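You operate a simulated robot arm through the tools that you are given. There is no shell and no other tool.

The job below is to be done with a simulated two-armed robot. You get a single attempt, and the scene is never put back.

Task
Move the stop block to slot B, push the panel close up to it and clamp it there.
Fine: block first; lock the bar before the clamp; watch the feet grip; leave other panels and controls.
Where things are to end (x, y in the base frame): tan-edged quilted panel within 0.03 m of [0.94, 0.51].

The check looks at the end state, three seconds after you hand in, the way a careful person would. Anything else that was tipped, shoved, dropped, spilled or broken makes it a failure.

Robot
Two 7-joint arms with two-finger parallel grippers on one trunk that stands fixed in place. Base frame: the origin is at the foot of the trunk, x ahead of it, y to its left, z up. Readings come in m, degrees, newtons and seconds.
The left shoulder is at [0.07, 0.156, 1.18], the right one opposite. With the tool pointing down near the work surface each hand reaches from about 0.1 to 0.82 m from the base axis, measured 20 degrees to its own side. Payload 3.91 kg a hand.
The tool frame of a hand sits at the grasp point between the pads (the TCP): z along the fingers, y along the line on which they close. The tips reach 0.03 m beyond it. The gripper opens to 0.11 m. The fingers are 0.02 m wide and 0.01 m thick; the gripper's body (0.048 by 0.112 m) begins 0.055 m behind the TCP.
Orientation is that of the tool frame in the base frame, as a unit quaternion [x, y, z, w]. With the fingers straight down and closing along the base's y, the tool's x points along the base's -x, its y along +y and its z along -z.

Tools
- The arms move only by the tool nudge_tool. It takes "left_series", "right_series" or both (then of equal length, played together; a hand with none holds still); each is a list of rows, each a list of 7 numbers: the shift along the tool's x, y, z in m, then the turn, a rotation vector about the tool's x, y, z in degrees, then the opening, from 0 (shut) to 1 (fully open). In form: [[tx, ty, tz, wx, wy, wz, gripper], ...]. A call has 1 to 20 rows; each row is the pose to reach, as a shift and turn from the pose commanded when the call began, along the tool's axes at that moment. Rows are played at 5 a second. More than 0.05 m and 8.6 degrees between two rows, or a gripper value outside its range, and nothing of the call is played. Where a pose cannot be reached the arm comes as near as it can. A force on the tool above 40 N (or 10 N above the force at the start of the call, whichever is more), or a blocked arm, ends the call early, and 0.2 s more pass. Each finger travels about 0.108 m/s and halts on what it meets, pressing with about 32 N; the grip force reading is that of the motor and also rises with nothing between the fingers. The clock runs only during rows and for 0.2 s after the last one: add rows that repeat a pose to give the fingers time. The reply holds the time, the measured pose of the TCP, the force on the tool along the base axes, the opening and the grip force, in the units named above and with some noise, with the torque about the TCP (base axes, N m) and any sound that the robot's microphone picked up.
- Cameras (640 x 400 px; columns grow to the right, rows downward): "scene" is now at [0.1274, 0.0491, 1.4218]; the picture's right is [0.55, -0.84, 0.00], its down [-0.37, -0.24, -0.90] and it looks along [0.75, 0.49, -0.44] (base axes); focal length 301 px, centre (320, 200). "left" rides on the left gripper at [0.072, -0.017, -0.103] in its tool frame; the picture's right is [0.23, 0.97, 0.00], its down [-0.76, 0.18, -0.62] and it looks along [-0.61, 0.14, 0.78] (tool axes); focal length 222 px, centre (320, 200). "right" rides on the right gripper at [0.072, 0.017, -0.103] in its tool frame; the picture's right is [-0.23, 0.97, 0.00], its down [-0.76, -0.18, -0.62] and it looks along [-0.61, -0.14, 0.78] (tool axes); focal length 222 px, centre (320, 200). There is no depth. A picture from a camera that has moved, and an enlarged one, comes with that camera's place and axes in the base frame and with its lens.
- capture(camera): a new picture of that camera. No time passes.
- move_column(by): slides the trunk up (or, below 0, down) by that many m; the arms and the scene camera ride with it, the base frame stays. It gives what a move gives, with no picture.
- turn_head(pan, tilt): turns the head with the scene camera to pan (to the left, within 86 degrees either way) and tilt (down, from -29 to 69), counted from straight ahead of the robot. It gives what a move gives.
- inspect(camera, box): a new picture of the part [left, top, right, bottom] of that camera's present view, enlarged. No time passes.
- job_done(): hands the job in; it is judged then, once.

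Places have to be worked out from the pictures, the camera data and where the tool is seen. Open the grippers and draw the arms clear of the work before you hand the job in, unless the task says otherwise.

The tools are called after "Call:" as a command line: name --argument value ..., lists and objects as JSON in quotes. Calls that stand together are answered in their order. nudge_tool: Moves the arms, as the interface text tells. Its arguments: {"type":"object","properties":{"left_series":{"type":"array","items":{"type":"array","items":{"type":"number"}}},"right_series":{"type":"array","items":{"type":"array","items":{"type":"number"}}}},"required":[]} The other tools are called the same way: move_column (by) slides the trunk up or down; turn_head (pan, tilt) turns the head that bears the scene camera; capture (camera) takes a picture; inspect (camera, box) takes an enlarged picture of a part of a camera's view; job_done () hands the job in.

At the start:

```text
t: 0.0
left_ee_pos: [0.4797, 0.6387, 1.1727]
left_tcp_rot: [0.0, 1.0, -0.001, 0.0]
left_wrist_force: [-0.1, 0.2, -0.3]
left_moment: [-0.05, -0.03, -0.02]
left_grip_width: 0.11
left_gripper_force: 0.1
right_ee_pos: [0.6887, 0.0211, 1.14]
right_tcp_rot: [-0.001, 1.0, 0.0, 0.001]
right_wrist_force: [-0.6, -0.4, -0.3]
right_moment: [0.03, -0.06, 0.0]
right_grip_width: 0.1099
right_gripper_force: 0.1
trunk travel left (down, up): [-0.625, 0.315]
head pan, tilt: [33.1, 25.8]
```

scene: 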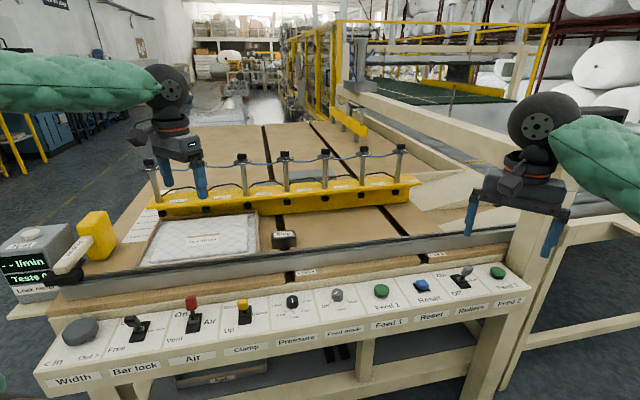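
right: 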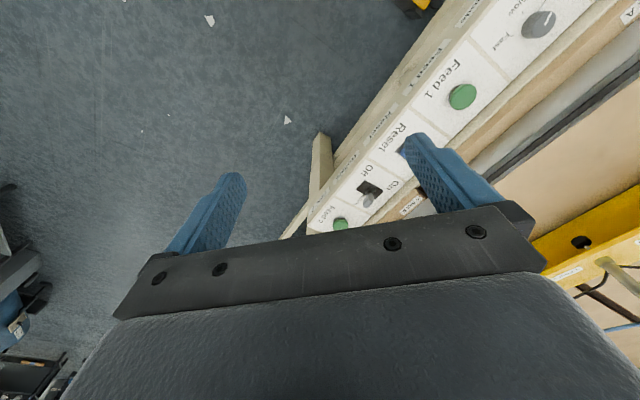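
left: 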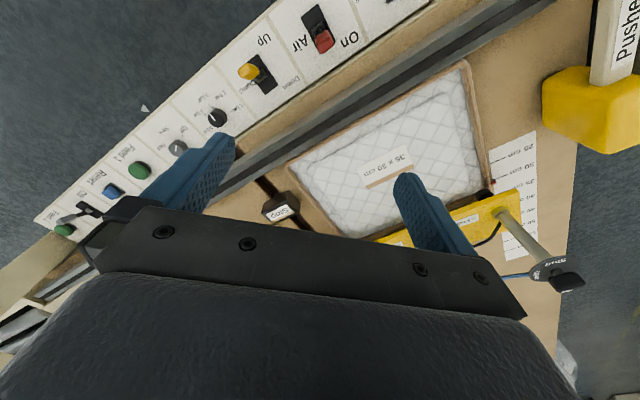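

I start by looking closely at the table, labels and the control panel before moving anything.

Call:
inspect --camera "scene" --box '[30, 250, 290, 400]'

Call:
inspect --camera "scene" --box '[280, 250, 540, 400]'

Call:
inspect --camera "scene" --box '[0, 140, 240, 310]'

Call:
inspect --camera "scene" --box '[220, 120, 480, 290]'

Call:
inspect --camera "left" --box '[240, 0, 640, 250]'

```text
2.46 times, centred on (160, 325) of scene
camera zoom: at [0.1274, 0.0491, 1.4218], right [0.55, -0.84, 0.0], down [-0.37, -0.24, -0.9], along [0.75, 0.49, -0.44], focal length 741 px, centre (714, -108)
```

zoom: 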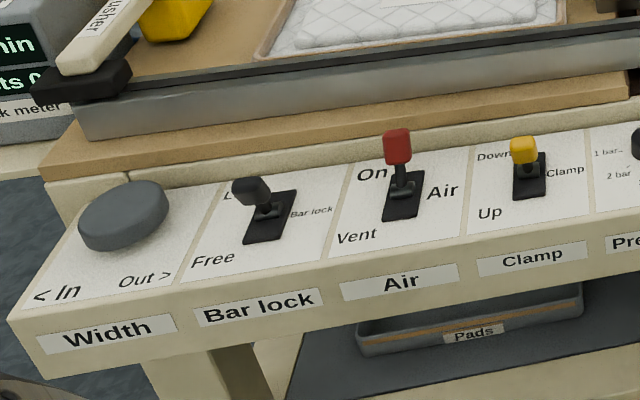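

```text
2.46 times, centred on (410, 325) of scene
camera zoom: at [0.1274, 0.0491, 1.4218], right [0.55, -0.84, 0.0], down [-0.37, -0.24, -0.9], along [0.75, 0.49, -0.44], focal length 741 px, centre (98, -108)
```

zoom: 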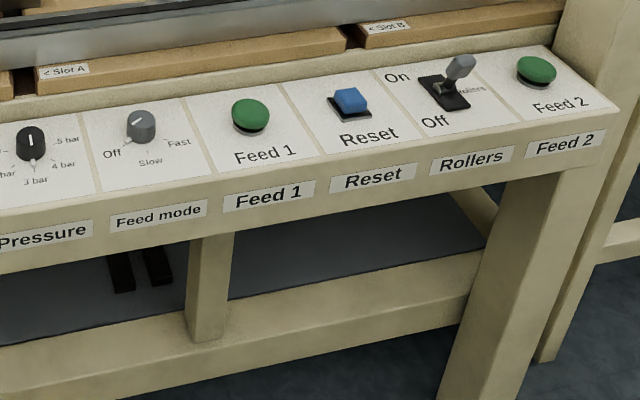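

```text
2.35 times, centred on (120, 225) of scene
camera zoom: at [0.1274, 0.0491, 1.4218], right [0.55, -0.84, 0.0], down [-0.37, -0.24, -0.9], along [0.75, 0.49, -0.44], focal length 708 px, centre (791, 141)
```

zoom: 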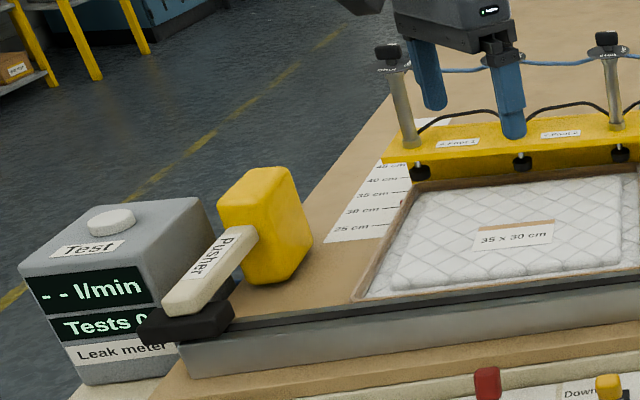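

```text
2.35 times, centred on (350, 205) of scene
camera zoom: at [0.1274, 0.0491, 1.4218], right [0.55, -0.84, 0.0], down [-0.37, -0.24, -0.9], along [0.75, 0.49, -0.44], focal length 708 px, centre (249, 188)
```

zoom: 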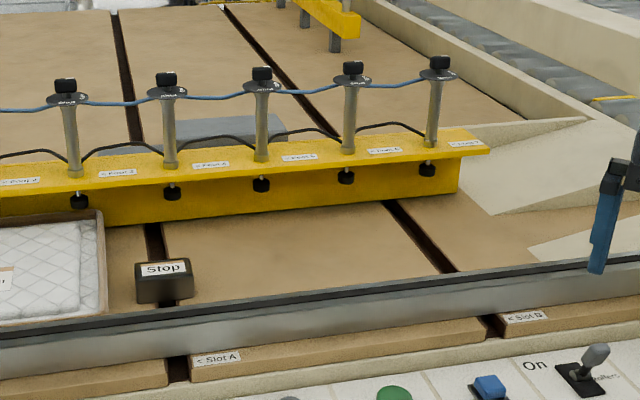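

```text
1.60 times, centred on (440, 125) of left
camera zoom: at [0.4063, 0.6236, 1.2759], right [-0.23, 0.97, 0.0], down [0.76, 0.18, 0.62], along [0.61, 0.14, -0.78], focal length 355 px, centre (128, 320)
```

zoom: 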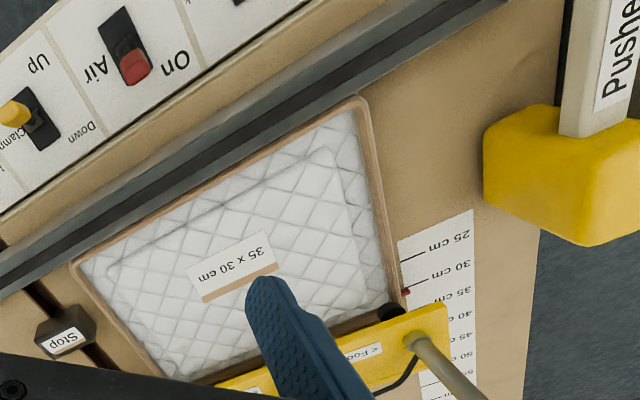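

The table looks rotated about 40° to the base frame, with slot B far from the base. I'm zooming in on the fine details: feet, lever states, pointer scale, block and slots.

Call:
inspect --camera "scene" --box '[125, 140, 285, 240]'

Call:
inspect --camera "scene" --box '[260, 140, 420, 240]'

Call:
inspect --camera "scene" --box '[240, 200, 320, 250]'

Call:
inspect --camera "scene" --box '[360, 190, 460, 270]'

Call:
inspect --camera "scene" --box '[260, 270, 380, 345]'

Call:
inspect --camera "scene" --box '[90, 290, 210, 365]'

Call:
inspect --camera "left" --box '[460, 120, 620, 300]'

```text
4.00 times, centred on (205, 190) of scene
camera zoom: at [0.1274, 0.0491, 1.4218], right [0.55, -0.84, 0.0], down [-0.37, -0.24, -0.9], along [0.75, 0.49, -0.44], focal length 1204 px, centre (780, 240)
```

zoom: 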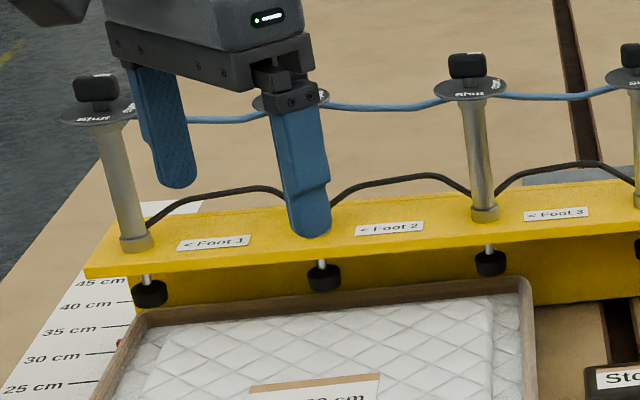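

```text
4.00 times, centred on (340, 190) of scene
camera zoom: at [0.1274, 0.0491, 1.4218], right [0.55, -0.84, 0.0], down [-0.37, -0.24, -0.9], along [0.75, 0.49, -0.44], focal length 1204 px, centre (240, 240)
```

zoom: 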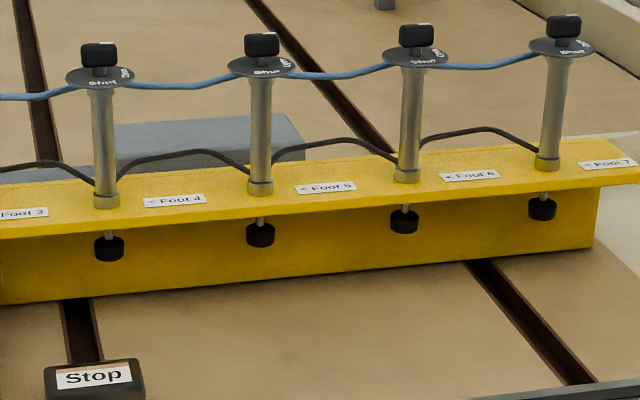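

```text
8.00 times, centred on (280, 225) of scene
camera zoom: at [0.1274, 0.0491, 1.4218], right [0.55, -0.84, 0.0], down [-0.37, -0.24, -0.9], along [0.75, 0.49, -0.44], focal length 2408 px, centre (640, 0)
```

zoom: 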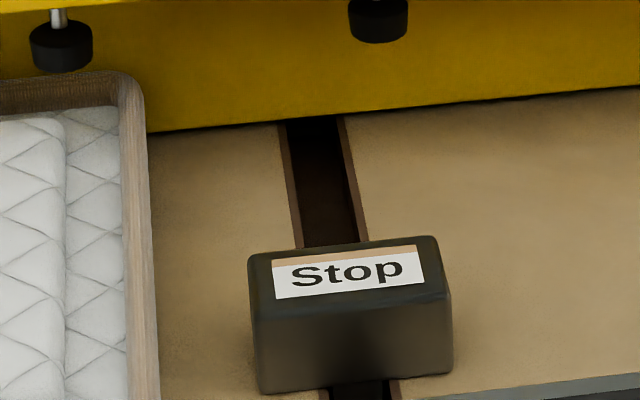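

```text
5.00 times, centred on (410, 230) of scene
camera zoom: at [0.1274, 0.0491, 1.4218], right [0.55, -0.84, 0.0], down [-0.37, -0.24, -0.9], along [0.75, 0.49, -0.44], focal length 1505 px, centre (-130, 50)
```

zoom: 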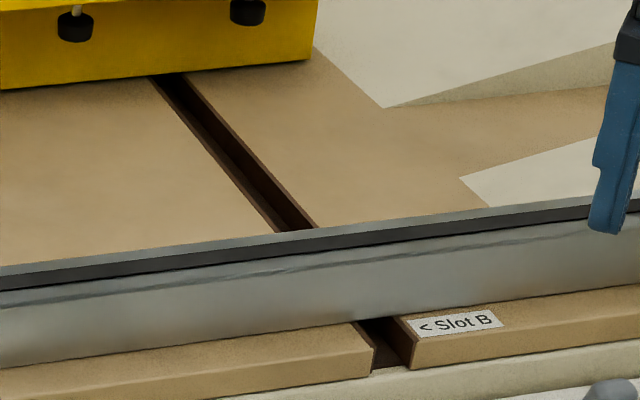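

```text
5.33 times, centred on (320, 308) of scene
camera zoom: at [0.1274, 0.0491, 1.4218], right [0.55, -0.84, 0.0], down [-0.37, -0.24, -0.9], along [0.75, 0.49, -0.44], focal length 1605 px, centre (320, -373)
```

zoom: 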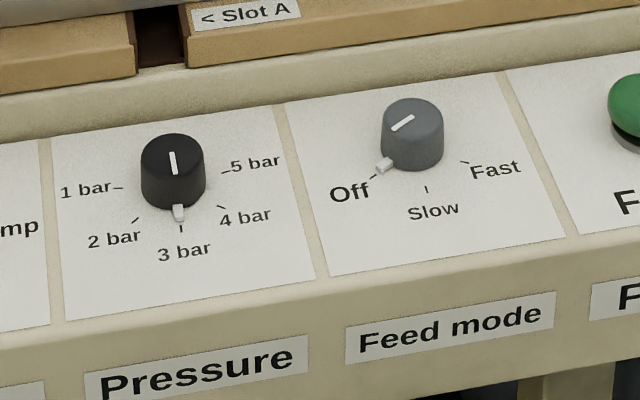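

```text
5.33 times, centred on (150, 328) of scene
camera zoom: at [0.1274, 0.0491, 1.4218], right [0.55, -0.84, 0.0], down [-0.37, -0.24, -0.9], along [0.75, 0.49, -0.44], focal length 1605 px, centre (1227, -480)
```

zoom: 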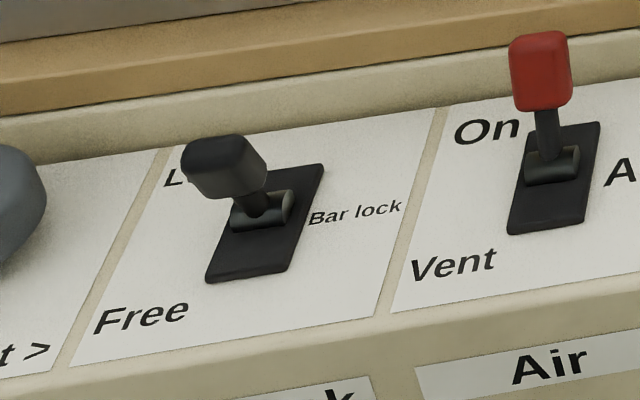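

```text
2.22 times, centred on (540, 210) of left
camera zoom: at [0.4063, 0.6236, 1.2759], right [-0.23, 0.97, 0.0], down [0.76, 0.18, 0.62], along [0.61, 0.14, -0.78], focal length 494 px, centre (-169, 178)
```

zoom: 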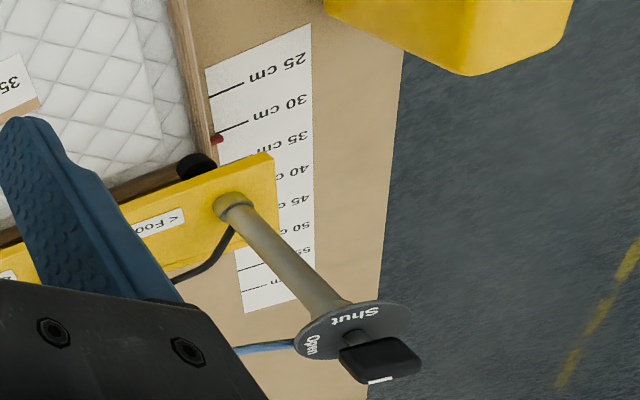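

I'm measuring the panel corners, fence and stop block in both cameras at high zoom, to triangulate the table height and direction.

Call:
inspect --camera "scene" --box '[120, 240, 200, 290]'

Call:
inspect --camera "scene" --box '[220, 230, 300, 280]'

Call:
inspect --camera "left" --box '[400, 30, 520, 105]'

Call:
inspect --camera "left" --box '[240, 150, 360, 225]'

Call:
inspect --camera "scene" --box '[20, 190, 140, 310]'

Call:
inspect --camera "left" --box '[480, 0, 640, 160]'

```text
8.00 times, centred on (160, 265) of scene
camera zoom: at [0.1274, 0.0491, 1.4218], right [0.55, -0.84, 0.0], down [-0.37, -0.24, -0.9], along [0.75, 0.49, -0.44], focal length 2408 px, centre (1600, -320)
```

zoom: 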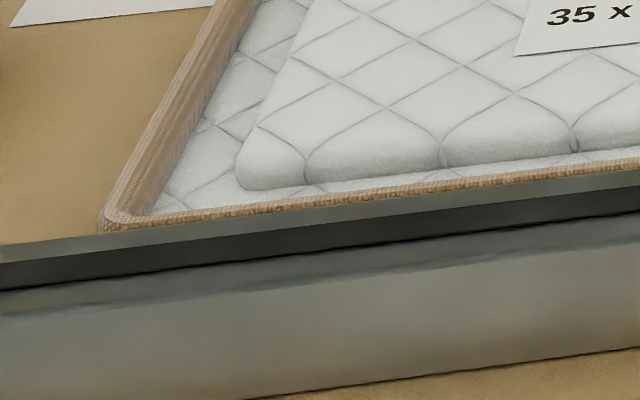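

```text
8.00 times, centred on (260, 255) of scene
camera zoom: at [0.1274, 0.0491, 1.4218], right [0.55, -0.84, 0.0], down [-0.37, -0.24, -0.9], along [0.75, 0.49, -0.44], focal length 2408 px, centre (800, -240)
```

zoom: 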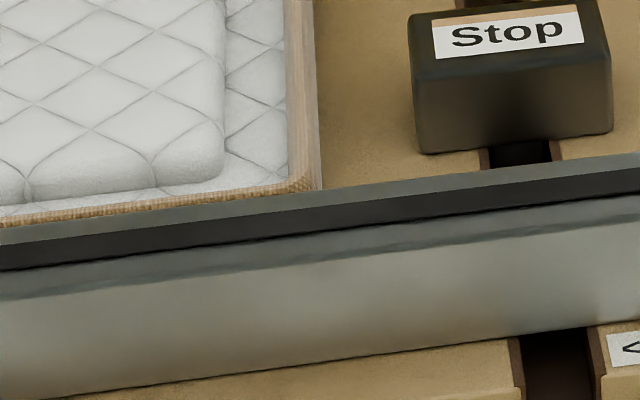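

```text
5.33 times, centred on (460, 68) of left
camera zoom: at [0.4063, 0.6236, 1.2759], right [-0.23, 0.97, 0.0], down [0.76, 0.18, 0.62], along [0.61, 0.14, -0.78], focal length 1185 px, centre (-427, 907)
```

zoom: 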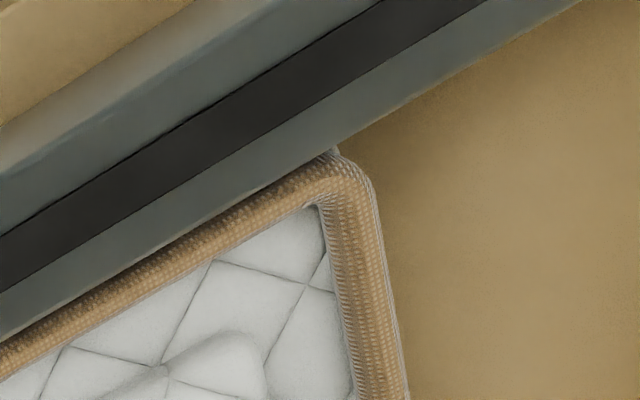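

```text
5.33 times, centred on (300, 188) of left
camera zoom: at [0.4063, 0.6236, 1.2759], right [-0.23, 0.97, 0.0], down [0.76, 0.18, 0.62], along [0.61, 0.14, -0.78], focal length 1185 px, centre (427, 267)
```

zoom: 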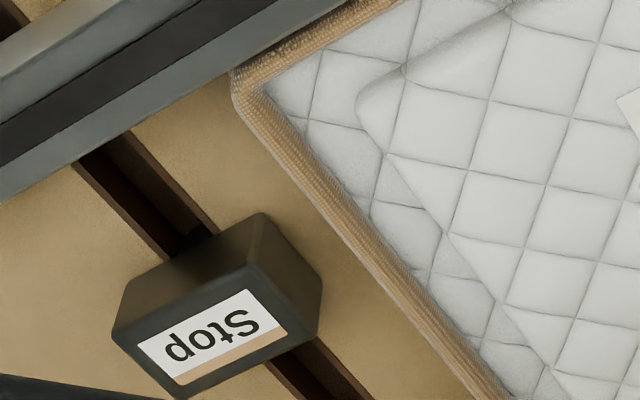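

```text
3.33 times, centred on (80, 250) of scene
camera zoom: at [0.1274, 0.0491, 1.4218], right [0.55, -0.84, 0.0], down [-0.37, -0.24, -0.9], along [0.75, 0.49, -0.44], focal length 1003 px, centre (1120, 33)
```

zoom: 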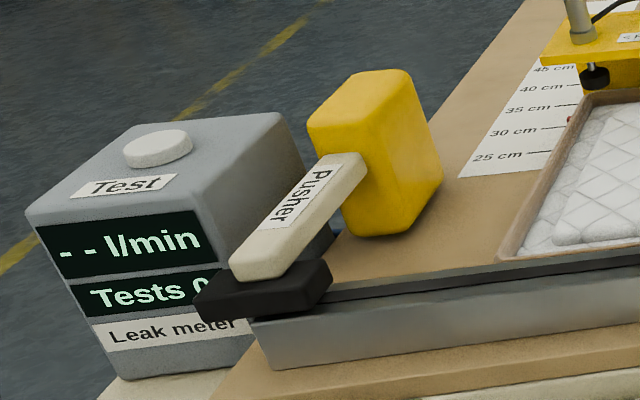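

```text
2.50 times, centred on (560, 80) of left
camera zoom: at [0.4063, 0.6236, 1.2759], right [-0.23, 0.97, 0.0], down [0.76, 0.18, 0.62], along [0.61, 0.14, -0.78], focal length 555 px, centre (-280, 500)
```

zoom: 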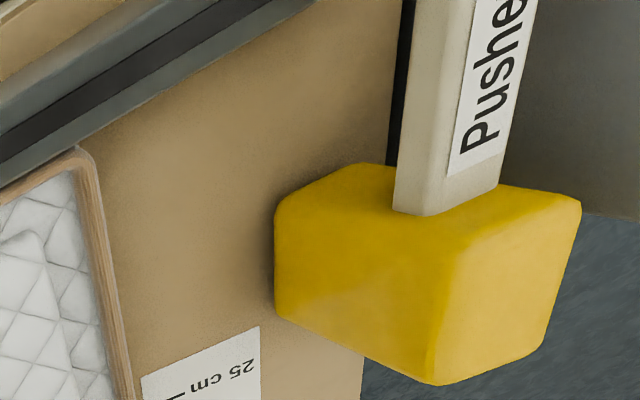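

Triangulation puts the block top at about [0.770, 0.610, 0.89] and the panel centre at about [0.63, 0.83]. The fence runs along (0.70, -0.72), and slot B's block spot is near [1.05, 0.30], beyond the quoted tool-down reach. I'll test how far the left arm goes in free air, well above the table.

Call:
nudge_tool --left_series '[[-0.04, -0.022, 0, 0, 0, 0, 1], [-0.08, -0.045, 0, 0, 0, 0, 1], [-0.12, -0.067, 0, 0, 0, 0, 1], [-0.16, -0.089, 0, 0, 0, 0, 1], [-0.2, -0.112, 0, 0, 0, 0, 1], [-0.24, -0.134, 0, 0, 0, 0, 1], [-0.28, -0.156, 0, 0, 0, 0, 1], [-0.32, -0.178, 0, 0, 0, 0, 1], [-0.36, -0.2, 0, 0, 0, 0, 1], [-0.4, -0.223, 0, 0, 0, 0, 1], [-0.44, -0.245, 0, 0, 0, 0, 1], [-0.48, -0.268, 0, 0, 0, 0, 1], [-0.52, -0.29, 0, 0, 0, 0, 1], [-0.52, -0.29, 0, 0, 0, 0, 1], [-0.52, -0.29, 0, 0, 0, 0, 1]]'

```text
t: 3.2
left_ee_pos: [0.9852, 0.355, 1.1681]
left_tcp_rot: [-0.001, 1.0, 0.001, -0.002]
left_wrist_force: [-0.1, 0.1, -0.6]
left_moment: [-0.03, 0.04, -0.01]
left_grip_width: 0.1101
left_gripper_force: 0.1
left hand out of reach, approached as far as the arm can: row 13, 14, 15
right_ee_pos: [0.6911, 0.0208, 1.1391]
right_tcp_rot: [0.0, 1.0, 0.0, 0.0]
right_wrist_force: [-0.4, -0.1, 0.2]
right_moment: [-0.01, -0.02, 0.02]
right_grip_width: 0.1101
right_gripper_force: 0.1
trunk travel left (down, up): [-0.625, 0.315]
head pan, tilt: [33.1, 25.8]
```

The left arm reached [0.985, 0.355] tool-down, much further than quoted, so slot B is workable with a slight tilt or a trunk shift. I'll look from here.

Call:
capture --camera "left"

Call:
capture --camera "scene"

```text
taken
camera left: at [0.9123, 0.3379, 1.2718], right [-0.23, 0.97, 0.0], down [0.76, 0.18, 0.62], along [0.61, 0.14, -0.78], focal length 222 px, centre (320, 200)
```

left: 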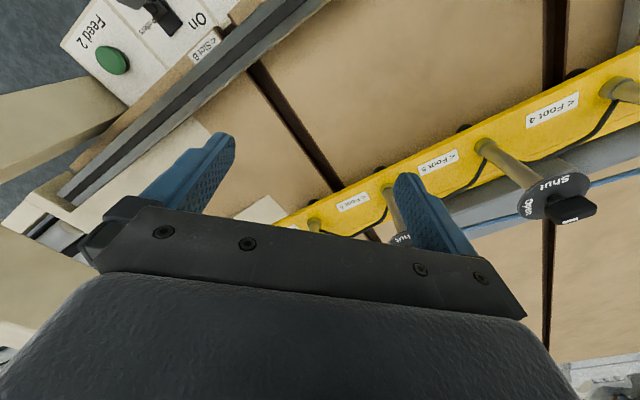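

```text
taken
camera scene: at [0.1294, 0.0491, 1.4215], right [0.55, -0.84, 0.0], down [-0.37, -0.24, -0.9], along [0.75, 0.49, -0.44], focal length 301 px, centre (320, 200)
```

scene: 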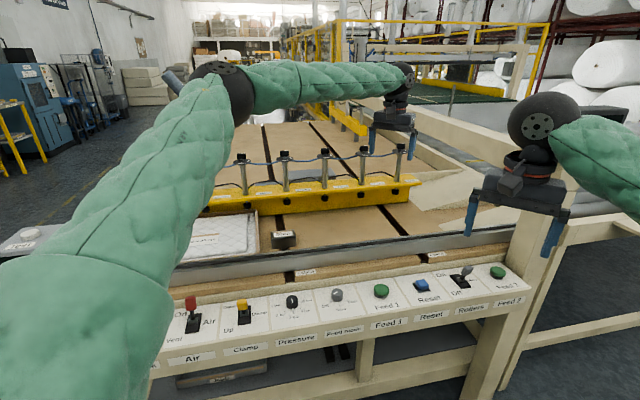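

I zoom on slot B at the fence and on the fence profile from this viewpoint.

Call:
inspect --camera "left" --box '[180, 20, 380, 210]'

Call:
inspect --camera "left" --box '[340, 60, 640, 260]'

Call:
inspect --camera "scene" --box '[220, 130, 440, 270]'

```text
2.11 times, centred on (280, 115) of left
camera zoom: at [0.9123, 0.3379, 1.2718], right [-0.23, 0.97, 0.0], down [0.76, 0.18, 0.62], along [0.61, 0.14, -0.78], focal length 468 px, centre (404, 379)
```

zoom: 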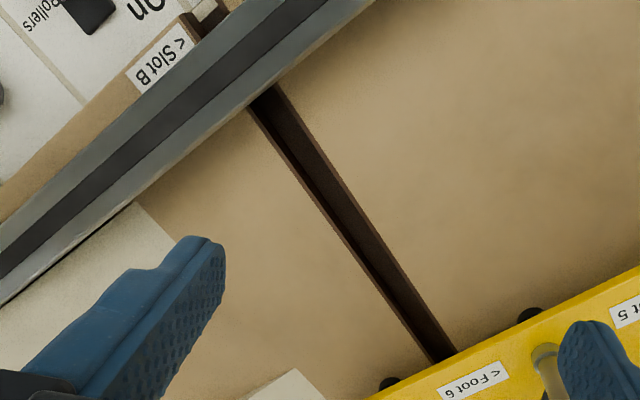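

```text
2.00 times, centred on (490, 160) of left
camera zoom: at [0.9123, 0.3379, 1.2718], right [-0.23, 0.97, 0.0], down [0.76, 0.18, 0.62], along [0.61, 0.14, -0.78], focal length 444 px, centre (-20, 280)
```

zoom: 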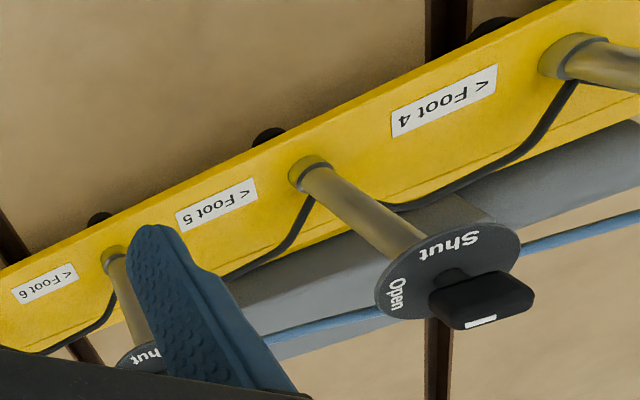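

```text
2.86 times, centred on (330, 200) of scene
camera zoom: at [0.1294, 0.0491, 1.4215], right [0.55, -0.84, 0.0], down [-0.37, -0.24, -0.9], along [0.75, 0.49, -0.44], focal length 860 px, centre (291, 200)
```

zoom: 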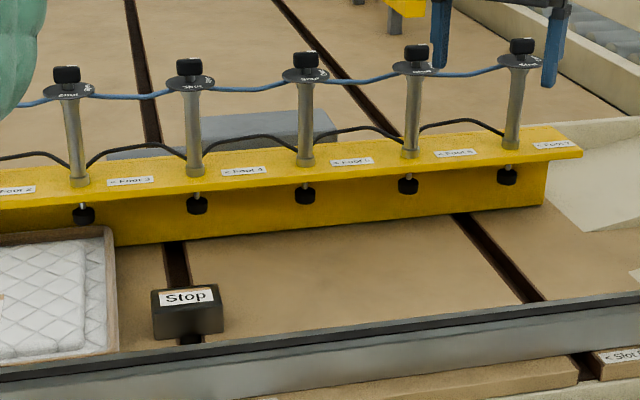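

Slot B runs along x − y ≈ 0.75, its direction is about 45°, and the table top is at z ≈ 0.855. I'll pull back slightly and yaw the left hand 45° so the fingers close along the fence direction. That is the yaw needed for the block.

Call:
nudge_tool --left_series '[[0.02, 0, 0, 0, 0, -7.5, 1], [0.04, 0, 0, 0, 0, -15, 1], [0.06, 0, 0, 0, 0, -22.5, 1], [0.08, 0, 0, 0, 0, -30, 1], [0.1, 0, 0, 0, 0, -37.5, 1], [0.12, 0, 0, 0, 0, -45, 1], [0.12, 0, 0, 0, 0, -45, 1]]'

```text
t: 4.8
left_ee_pos: [0.8643, 0.3548, 1.1711]
left_tcp_rot: [-0.383, 0.924, 0.001, -0.001]
left_wrist_force: [0.2, 0.1, 0.4]
left_moment: [0.0, 0.01, 0.02]
left_grip_width: 0.1101
left_gripper_force: 0.1
right_ee_pos: [0.6895, 0.0218, 1.14]
right_tcp_rot: [-0.001, 1.0, 0.0, -0.001]
right_wrist_force: [0.4, 0.5, 0.0]
right_moment: [0.04, -0.01, 0.0]
right_grip_width: 0.1101
right_gripper_force: 0.1
trunk travel left (down, up): [-0.625, 0.315]
head pan, tilt: [33.1, 25.8]
```

Yaw is as intended (tool x = −e2, y = −e1). Next I tilt 20° and move above slot B at z≈1.0 to test the reach, while drawing the right arm back out of the way.

Call:
nudge_tool --left_series '[[-0.011, -0.0214, 0.0212, 0, -2.5, 0, 1], [-0.022, -0.0428, 0.0425, 0, -5, 0, 1], [-0.033, -0.0641, 0.0637, 0, -7.5, 0, 1], [-0.044, -0.0855, 0.085, 0, -10, 0, 1], [-0.055, -0.1069, 0.1062, 0, -12.5, 0, 1], [-0.066, -0.1283, 0.1275, 0, -15, 0, 1], [-0.077, -0.1496, 0.1487, 0, -17.5, 0, 1], [-0.088, -0.171, 0.17, 0, -20, 0, 1], [-0.088, -0.171, 0.17, 0, -20, 0, 1]]' --right_series '[[0.019, -0.031, 0, 0, 0, 0, 1], [0.038, -0.062, 0, 0, 0, 0, 1], [0.056, -0.094, 0, 0, 0, 0, 1], [0.075, -0.125, 0, 0, 0, 0, 1], [0.094, -0.156, 0, 0, 0, 0, 1], [0.113, -0.188, 0, 0, 0, 0, 1], [0.131, -0.219, 0, 0, 0, 0, 1], [0.15, -0.25, 0, 0, 0, 0, 1], [0.15, -0.25, 0, 0, 0, 0, 1]]'

```text
t: 6.8
left_ee_pos: [0.9806, 0.335, 1.0268]
left_tcp_rot: [-0.377, 0.91, 0.066, 0.16]
left_wrist_force: [-1.2, 0.5, 0.3]
left_moment: [-0.01, 0.0, 0.0]
left_grip_width: 0.1097
left_gripper_force: 0.1
left hand out of reach, approached as far as the arm can: row 5, 6, 7, 8, 9
right_ee_pos: [0.5406, -0.23, 1.1408]
right_tcp_rot: [0.0, 1.0, 0.0, 0.0]
right_wrist_force: [0.5, 0.3, -0.2]
right_moment: [0.03, 0.0, -0.02]
right_grip_width: 0.1101
right_gripper_force: 0.1
trunk travel left (down, up): [-0.625, 0.315]
head pan, tilt: [33.1, 25.8]
```

The arm stopped at [0.981, 0.335, 1.027], short of slot B, so I need to see the arm's configuration to understand what limits it.

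Call:
capture --camera "scene"

Call:
capture --camera "left"

Call:
capture --camera "right"

```text
taken
camera scene: at [0.1285, 0.0494, 1.4217], right [0.55, -0.84, 0.0], down [-0.37, -0.24, -0.9], along [0.75, 0.49, -0.44], focal length 301 px, centre (320, 200)
```

scene: 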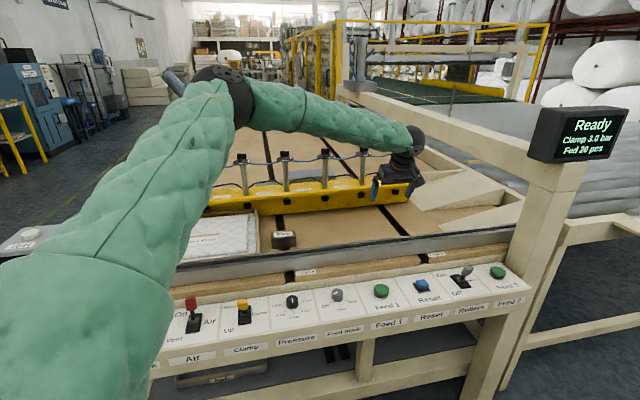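

```text
taken
camera left: at [0.9183, 0.2507, 1.1007], right [-0.84, 0.54, -0.08], down [0.23, 0.48, 0.85], along [0.49, 0.69, -0.53], focal length 222 px, centre (320, 200)
```

left: 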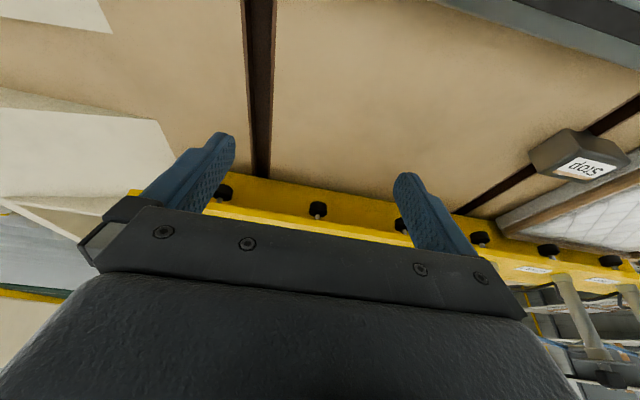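

```text
taken
camera right: at [0.4667, -0.2131, 1.2434], right [0.23, 0.97, 0.0], down [0.76, -0.18, 0.62], along [0.61, -0.14, -0.78], focal length 222 px, centre (320, 200)
```

right: 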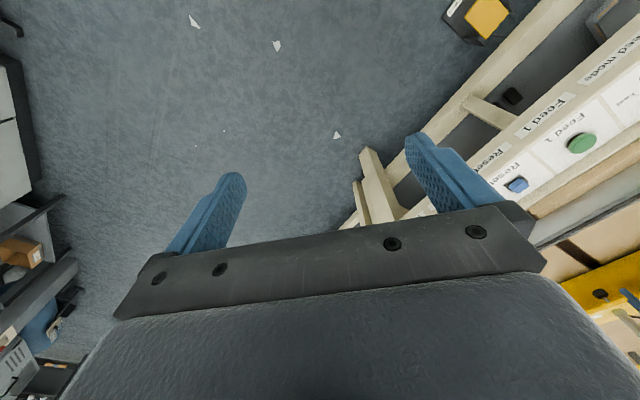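

The monitor reads "Ready, Clamp 3.0 bar". I'll probe the reach envelope at a greater height relative to the shoulder, since the trunk can be lowered afterwards. First I raise the hand and set it vertical again.

Call:
nudge_tool --left_series '[[-0.0036, 0.0083, -0.0342, 0, 3.333, 0, 1], [-0.0071, 0.0167, -0.0683, 0, 6.667, 0, 1], [-0.0107, 0.025, -0.1025, 0, 10, 0, 1], [-0.0143, 0.0333, -0.1367, 0, 13.333, 0, 1], [-0.0178, 0.0417, -0.1708, 0, 16.667, 0, 1], [-0.0214, 0.05, -0.205, 0, 20, 0, 1], [-0.0214, 0.05, -0.205, 0, 20, 0, 1]]'

```text
t: 8.4
left_ee_pos: [0.908, 0.3348, 1.2247]
left_tcp_rot: [-0.382, 0.924, 0.0, -0.001]
left_wrist_force: [0.1, -0.6, -0.5]
left_moment: [0.02, 0.02, 0.0]
left_grip_width: 0.11
left_gripper_force: 0.2
right_ee_pos: [0.5409, -0.2299, 1.1395]
right_tcp_rot: [0.0, 1.0, -0.001, -0.001]
right_wrist_force: [-0.2, -0.2, 0.4]
right_moment: [0.05, 0.02, 0.03]
right_grip_width: 0.11
right_gripper_force: 0.0
trunk travel left (down, up): [-0.625, 0.315]
head pan, tilt: [33.1, 25.8]
```

The commanded pose tracks the reached one. At z=1.225, tool-down, I now push out toward [1.05, 0.30] to find the limit.

Call:
nudge_tool --left_series '[[-0.019, -0.031, 0, 0, 0, 0, 1], [-0.038, -0.062, 0, 0, 0, 0, 1], [-0.057, -0.094, 0, 0, 0, 0, 1], [-0.076, -0.125, 0, 0, 0, 0, 1], [-0.076, -0.125, 0, 0, 0, 0, 1]]'

```text
t: 9.6
left_ee_pos: [0.9687, 0.3245, 1.2222]
left_tcp_rot: [-0.383, 0.924, -0.001, 0.001]
left_wrist_force: [0.2, -0.2, 0.7]
left_moment: [-0.02, -0.02, 0.02]
left_grip_width: 0.11
left_gripper_force: 0.0
left hand out of reach, approached as far as the arm can: row 2, 3, 4, 5
right_ee_pos: [0.5383, -0.2287, 1.1399]
right_tcp_rot: [-0.001, 1.0, 0.0, 0.0]
right_wrist_force: [-0.6, 0.1, 0.9]
right_moment: [0.01, 0.01, 0.03]
right_grip_width: 0.1101
right_gripper_force: 0.0
trunk travel left (down, up): [-0.625, 0.315]
head pan, tilt: [33.1, 25.8]
```

I check where the elbow sits now; it looked frozen at the same pixel in both previous views, which would mean the upper arm is stuck at a joint limit.

Call:
capture --camera "scene"

```text
taken
camera scene: at [0.1269, 0.0491, 1.4219], right [0.55, -0.84, 0.0], down [-0.36, -0.24, -0.9], along [0.75, 0.49, -0.44], focal length 301 px, centre (320, 200)
```

scene: 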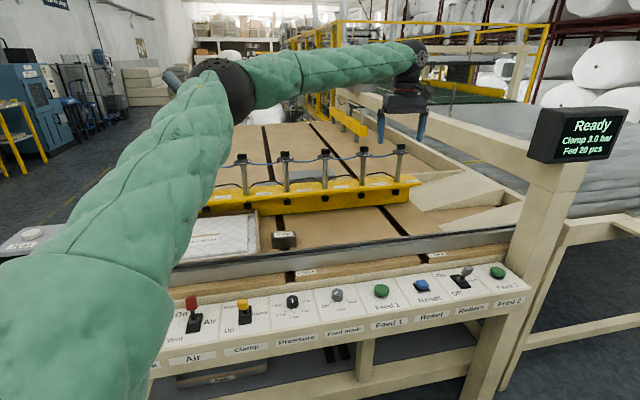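

The elbow is indeed at the same spot in all three tests, so the upper arm is the limit. I'll draw the hand back to about [0.6, 0.25] and see how the elbow moves.

Call:
nudge_tool --left_series '[[0.0345, 0.0207, 0.008, 0, 0, 0, 1], [0.069, 0.0414, 0.016, 0, 0, 0, 1], [0.1035, 0.0621, 0.024, 0, 0, 0, 1], [0.138, 0.0828, 0.032, 0, 0, 0, 1], [0.1725, 0.1035, 0.04, 0, 0, 0, 1], [0.207, 0.1242, 0.048, 0, 0, 0, 1], [0.2415, 0.1449, 0.056, 0, 0, 0, 1], [0.276, 0.1656, 0.064, 0, 0, 0, 1], [0.3105, 0.1863, 0.072, 0, 0, 0, 1], [0.3105, 0.1863, 0.072, 0, 0, 0, 1]]'

Call:
capture --camera "scene"

```text
t: 11.8
left_ee_pos: [0.6173, 0.2398, 1.1482]
left_tcp_rot: [-0.383, 0.924, 0.0, -0.001]
left_wrist_force: [-0.2, -0.3, -0.3]
left_moment: [-0.01, 0.01, 0.0]
left_grip_width: 0.1102
left_gripper_force: 0.1
right_ee_pos: [0.5403, -0.2307, 1.14]
right_tcp_rot: [-0.002, 1.0, 0.0, -0.001]
right_wrist_force: [0.5, -0.1, 0.8]
right_moment: [0.01, 0.01, -0.01]
right_grip_width: 0.1103
right_gripper_force: 0.0
trunk travel left (down, up): [-0.625, 0.315]
head pan, tilt: [33.1, 25.8]
```

```text
taken
camera scene: at [0.1285, 0.049, 1.4217], right [0.55, -0.84, 0.0], down [-0.37, -0.24, -0.9], along [0.75, 0.49, -0.44], focal length 301 px, centre (320, 200)
```

scene: 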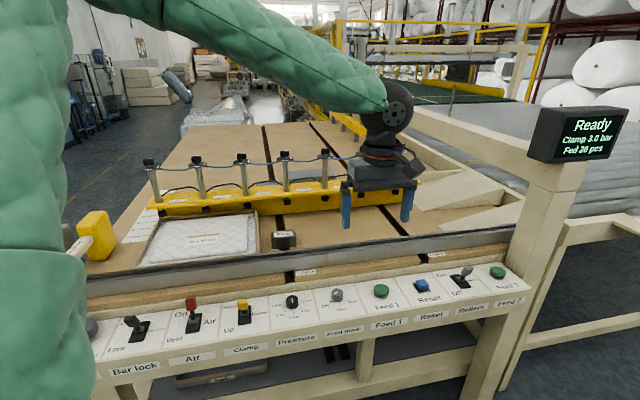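

Drawn back, the upper arm stands steeper with the elbow high on the left, so the solver seems to keep the elbow swung out. I'll move the right arm well away and bring the left hand across to the right to drag the elbow inward. Then I'll extend again.

Call:
nudge_tool --right_series '[[0.02, -0.04, 0, 0, 0, 0, 1], [0.04, -0.08, 0, 0, 0, 0, 1], [0.06, -0.12, 0, 0, 0, 0, 1], [0.08, -0.16, 0, 0, 0, 0, 1], [0.1, -0.2, 0, 0, 0, 0, 1], [0.12, -0.24, 0, 0, 0, 0, 1], [0.14, -0.28, 0, 0, 0, 0, 1], [0.14, -0.28, 0, 0, 0, 0, 1], [0.14, -0.28, 0, 0, 0, 0, 1], [0.14, -0.28, 0, 0, 0, 0, 1], [0.14, -0.28, 0, 0, 0, 0, 1], [0.14, -0.28, 0, 0, 0, 0, 1], [0.14, -0.28, 0, 0, 0, 0, 1], [0.14, -0.28, 0, 0, 0, 0, 1], [0.14, -0.28, 0, 0, 0, 0, 1]]' --left_series '[[0, 0, 0, 0, 0, 0, 1], [0, 0, 0, 0, 0, 0, 1], [0, 0, 0, 0, 0, 0, 1], [0, 0, 0, 0, 0, 0, 1], [0.0283, -0.0283, 0, 0, 0, 0, 1], [0.0566, -0.0566, 0, 0, 0, 0, 1], [0.0849, -0.0849, 0, 0, 0, 0, 1], [0.1132, -0.1132, 0, 0, 0, 0, 1], [0.1415, -0.1415, 0, 0, 0, 0, 1], [0.1698, -0.1698, 0, 0, 0, 0, 1], [0.1981, -0.1981, 0, 0, 0, 0, 1], [0.2264, -0.2264, 0, 0, 0, 0, 1], [0.2547, -0.2547, 0, 0, 0, 0, 1], [0.283, -0.283, 0, 0, 0, 0, 1], [0.283, -0.283, 0, 0, 0, 0, 1]]'

Call:
capture --camera "scene"

```text
t: 15.0
left_ee_pos: [0.5996, 0.0169, 1.1556]
left_tcp_rot: [-0.383, 0.924, -0.001, -0.001]
left_wrist_force: [-0.2, -0.2, -0.6]
left_moment: [0.01, -0.03, -0.02]
left_grip_width: 0.1102
left_gripper_force: 0.0
left hand out of reach, approached as far as the arm can: row 10, 11, 12, 13, 14, 15
right_ee_pos: [0.4018, -0.5113, 1.1418]
right_tcp_rot: [0.0, 1.0, 0.0, 0.0]
right_wrist_force: [-0.3, 0.2, -0.9]
right_moment: [-0.02, 0.03, -0.03]
right_grip_width: 0.1101
right_gripper_force: 0.2
trunk travel left (down, up): [-0.625, 0.315]
head pan, tilt: [33.1, 25.8]
```

```text
taken
camera scene: at [0.1277, 0.0486, 1.4218], right [0.55, -0.84, 0.0], down [-0.37, -0.24, -0.9], along [0.75, 0.49, -0.44], focal length 301 px, centre (320, 200)
```

scene: 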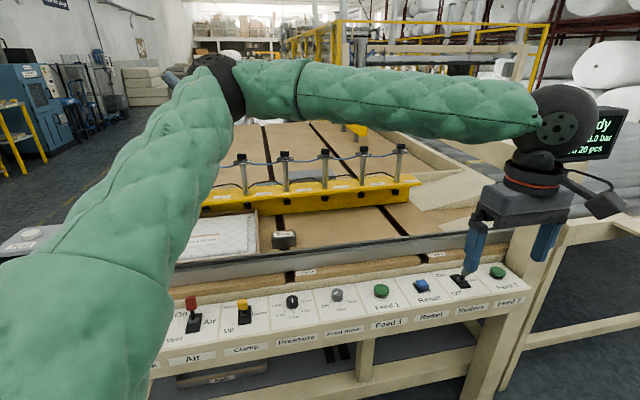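

All four tests fit a fixed elbow limit near [0.50, 0.51, 1.37] with a 0.5 m forearm. Slot B is therefore reachable with the trunk about 0.3 m lower and the tool tilted about 35–40° toward slot B. I go back over the table and yaw so the fingers will close across the block's short side, with the camera on the upper side.

Call:
nudge_tool --left_series '[[-0.0314, 0.0196, -0.0037, 0, 0, -7.5, 1], [-0.0628, 0.0393, -0.0073, 0, 0, -15, 1], [-0.0943, 0.0589, -0.011, 0, 0, -22.5, 1], [-0.1257, 0.0785, -0.0147, 0, 0, -30, 1], [-0.1571, 0.0981, -0.0183, 0, 0, -37.5, 1], [-0.1885, 0.1178, -0.022, 0, 0, -45, 1], [-0.2199, 0.1374, -0.0257, 0, 0, -52.5, 1], [-0.2513, 0.157, -0.0293, 0, 0, -60, 1], [-0.2828, 0.1766, -0.033, 0, 0, -67.5, 1], [-0.3142, 0.1963, -0.0367, 0, 0, -75, 1], [-0.3456, 0.2159, -0.0403, 0, 0, -82.5, 1], [-0.377, 0.2355, -0.044, 0, 0, -90, 1], [-0.377, 0.2355, -0.044, 0, 0, -90, 1]]'

Call:
capture --camera "left"

Call:
capture --camera "scene"

Call:
capture --camera "right"

```text
t: 17.8
left_ee_pos: [0.6902, 0.4529, 1.1978]
left_tcp_rot: [0.924, -0.382, 0.0, 0.0]
left_wrist_force: [-0.1, 0.7, 0.8]
left_moment: [0.0, 0.01, 0.0]
left_grip_width: 0.11
left_gripper_force: 0.0
right_ee_pos: [0.4018, -0.511, 1.1408]
right_tcp_rot: [-0.001, 1.0, -0.001, 0.001]
right_wrist_force: [-0.2, -1.1, 0.1]
right_moment: [-0.01, 0.02, 0.01]
right_grip_width: 0.1101
right_gripper_force: 0.2
trunk travel left (down, up): [-0.625, 0.315]
head pan, tilt: [33.1, 25.8]
```

```text
taken
camera left: at [0.7543, 0.4145, 1.3022], right [-0.53, -0.85, 0.0], down [-0.66, 0.41, 0.62], along [-0.53, 0.33, -0.78], focal length 222 px, centre (320, 200)
```

left: 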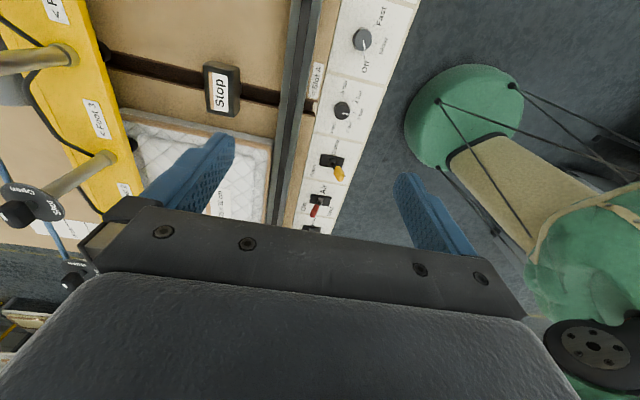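

```text
taken
camera scene: at [0.1272, 0.0479, 1.4219], right [0.55, -0.84, 0.0], down [-0.37, -0.24, -0.9], along [0.75, 0.49, -0.44], focal length 301 px, centre (320, 200)
```

scene: 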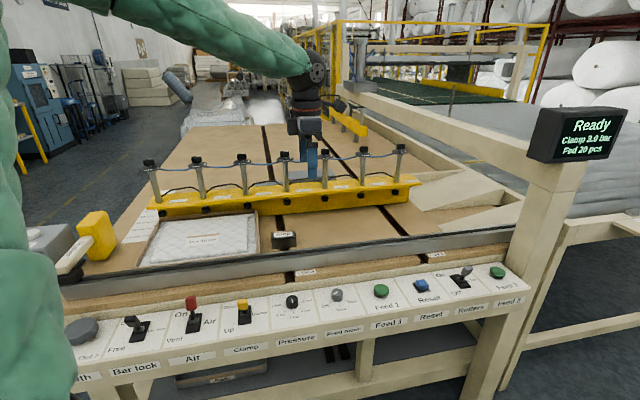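

```text
taken
camera right: at [0.3281, -0.4941, 1.243], right [0.23, 0.97, 0.0], down [0.76, -0.18, 0.62], along [0.61, -0.14, -0.78], focal length 222 px, centre (320, 200)
```

right: 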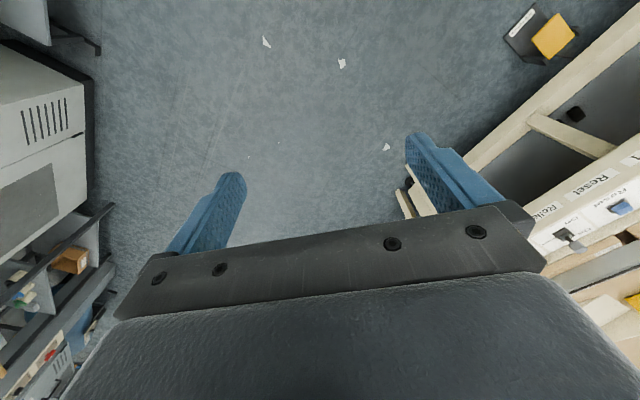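

Yaw works (tool x = +e1, y = −e2). I zoom in to refine the block, slot A and panel-edge positions from this new viewpoint, and check the lever states.

Call:
inspect --camera "left" --box '[120, 40, 320, 165]'

Call:
inspect --camera "left" --box '[290, 0, 430, 240]'

Call:
inspect --camera "left" --box '[0, 0, 160, 300]'

Call:
inspect --camera "scene" --box '[60, 140, 320, 280]'

```text
3.20 times, centred on (220, 102) of left
camera zoom: at [0.7543, 0.4145, 1.3022], right [-0.53, -0.85, 0.0], down [-0.66, 0.41, 0.62], along [-0.53, 0.33, -0.78], focal length 711 px, centre (640, 512)
```

zoom: 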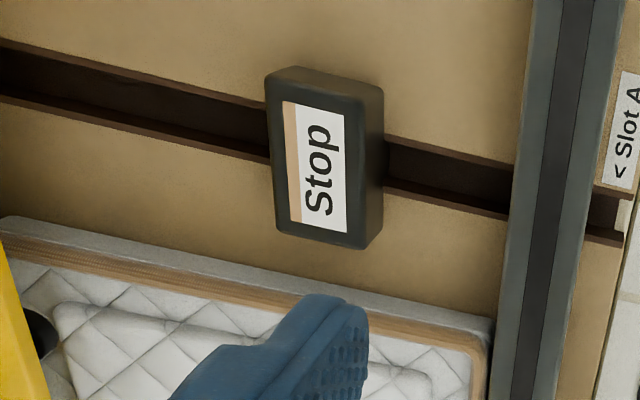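

```text
1.67 times, centred on (360, 120) of left
camera zoom: at [0.7543, 0.4145, 1.3022], right [-0.53, -0.85, 0.0], down [-0.66, 0.41, 0.62], along [-0.53, 0.33, -0.78], focal length 370 px, centre (253, 333)
```

zoom: 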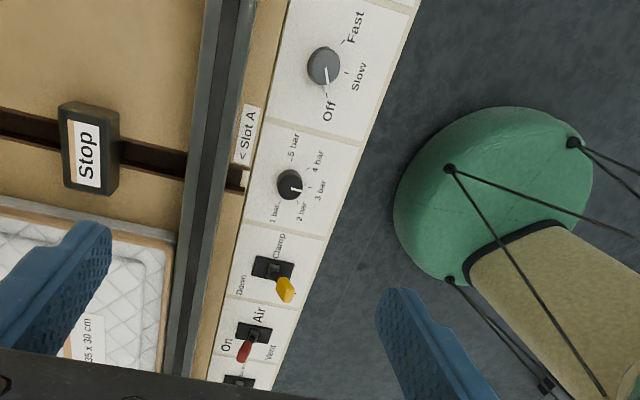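

```text
1.33 times, centred on (80, 150) of left
camera zoom: at [0.7543, 0.4145, 1.3022], right [-0.53, -0.85, 0.0], down [-0.66, 0.41, 0.62], along [-0.53, 0.33, -0.78], focal length 296 px, centre (640, 267)
```

zoom: 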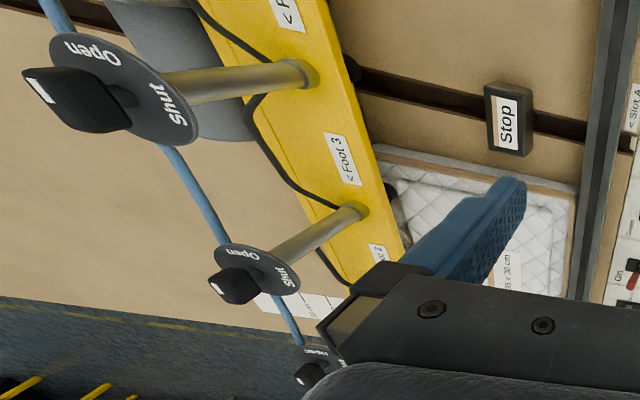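

```text
2.46 times, centred on (190, 210) of scene
camera zoom: at [0.1272, 0.0479, 1.4219], right [0.55, -0.84, 0.0], down [-0.37, -0.24, -0.9], along [0.75, 0.49, -0.44], focal length 741 px, centre (640, 175)
```

zoom: 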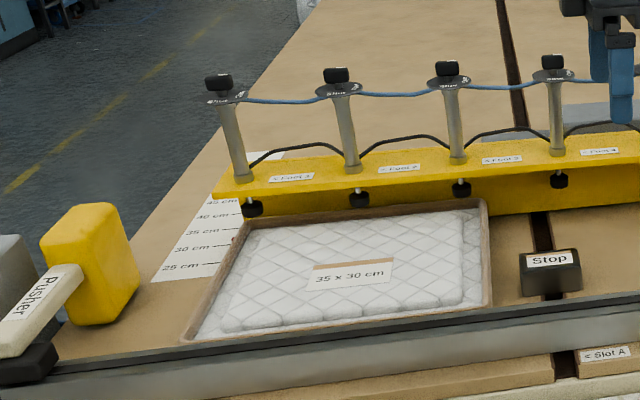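

The block measures about 0.075 (along the fence) × 0.05 m, at e1≈0.113, e2≈0.975. The panel's leading edge is at e1≈0.047 and the fence face at e2≈0.875. Next I raise the left hand above the block with a 38° tilt so the trunk can be lowered safely.

Call:
nudge_tool --left_series '[[-0.0104, -0.0278, -0.0333, 0, 6.333, 0, 1], [-0.0208, -0.0557, -0.0667, 0, 12.667, 0, 1], [-0.0312, -0.0835, -0.1, 0, 19, 0, 1], [-0.0417, -0.1113, -0.1333, 0, 25.333, 0, 1], [-0.0521, -0.1392, -0.1667, 0, 31.667, 0, 1], [-0.0625, -0.167, -0.2, 0, 38, 0, 1], [-0.0625, -0.167, -0.2, 0, 38, 0, 1]]'

Call:
capture --camera "scene"

```text
t: 19.4
left_ee_pos: [0.7663, 0.6136, 1.3986]
left_tcp_rot: [0.874, -0.362, 0.3, 0.124]
left_wrist_force: [-0.5, -0.2, -0.4]
left_moment: [-0.02, -0.01, -0.01]
left_grip_width: 0.1099
left_gripper_force: 0.0
right_ee_pos: [0.4025, -0.5107, 1.1404]
right_tcp_rot: [-0.001, 1.0, 0.0, 0.0]
right_wrist_force: [0.2, -0.8, 1.0]
right_moment: [-0.02, 0.02, -0.01]
right_grip_width: 0.11
right_gripper_force: 0.1
trunk travel left (down, up): [-0.625, 0.315]
head pan, tilt: [33.1, 25.8]
```

```text
taken
camera scene: at [0.1272, 0.0481, 1.4219], right [0.55, -0.84, 0.0], down [-0.37, -0.24, -0.9], along [0.75, 0.49, -0.44], focal length 301 px, centre (320, 200)
```

scene: 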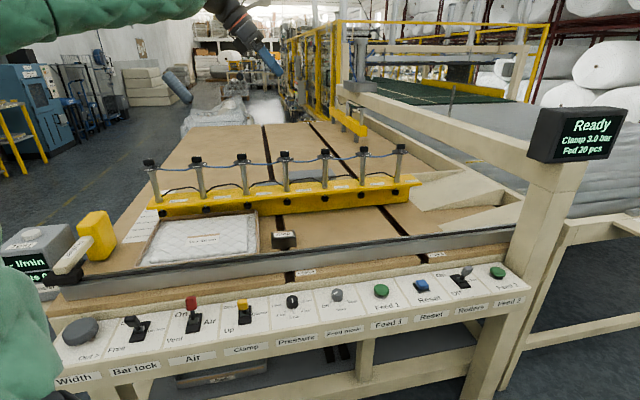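

The hand is high above the block at [0.766, 0.614, 1.399] with the right tilt, and the elbow is out left at about z 1.4, clear of the meter and controls. I lower the trunk in two steps and check in between.

Call:
move_column --by -0.16

Call:
capture --camera "scene"

Call:
capture --camera "left"

Call:
capture --camera "right"

```text
t: 21.2
left_ee_pos: [0.7666, 0.615, 1.2395]
left_tcp_rot: [0.874, -0.361, 0.301, 0.125]
left_wrist_force: [0.1, -1.1, 0.2]
left_moment: [0.01, -0.03, -0.02]
left_grip_width: 0.1098
left_gripper_force: 0.0
right_ee_pos: [0.4003, -0.5104, 0.9799]
right_tcp_rot: [0.0, 1.0, 0.0, 0.0]
right_wrist_force: [0.9, 0.1, 0.1]
right_moment: [0.01, 0.02, -0.01]
right_grip_width: 0.1102
right_gripper_force: 0.1
trunk travel left (down, up): [-0.465, 0.475]
head pan, tilt: [33.1, 25.8]
```

```text
taken
camera scene: at [0.127, 0.0488, 1.262], right [0.55, -0.84, 0.0], down [-0.37, -0.24, -0.9], along [0.75, 0.49, -0.44], focal length 301 px, centre (320, 200)
```

scene: 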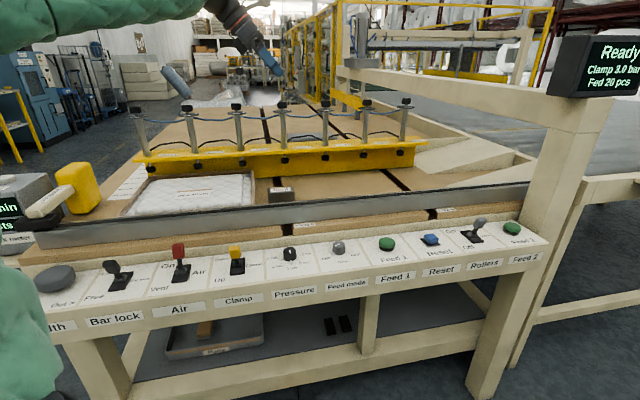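

```text
taken
camera left: at [0.7731, 0.6318, 1.3656], right [-0.56, -0.82, 0.14], down [-0.82, 0.57, 0.02], along [-0.1, -0.1, -0.99], focal length 222 px, centre (320, 200)
```

left: 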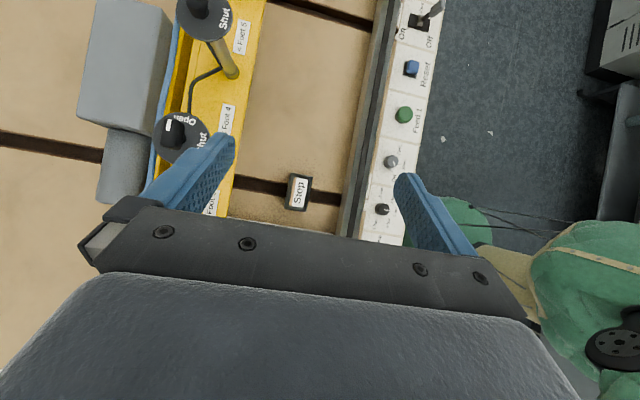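

```text
taken
camera right: at [0.3279, -0.4933, 1.0835], right [0.23, 0.97, 0.0], down [0.76, -0.18, 0.62], along [0.61, -0.14, -0.78], focal length 222 px, centre (320, 200)
```

right: 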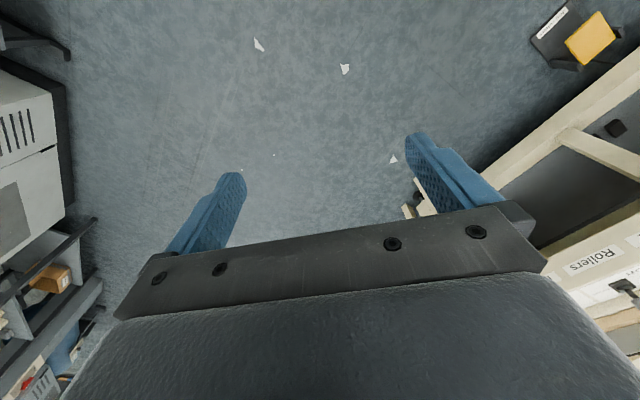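

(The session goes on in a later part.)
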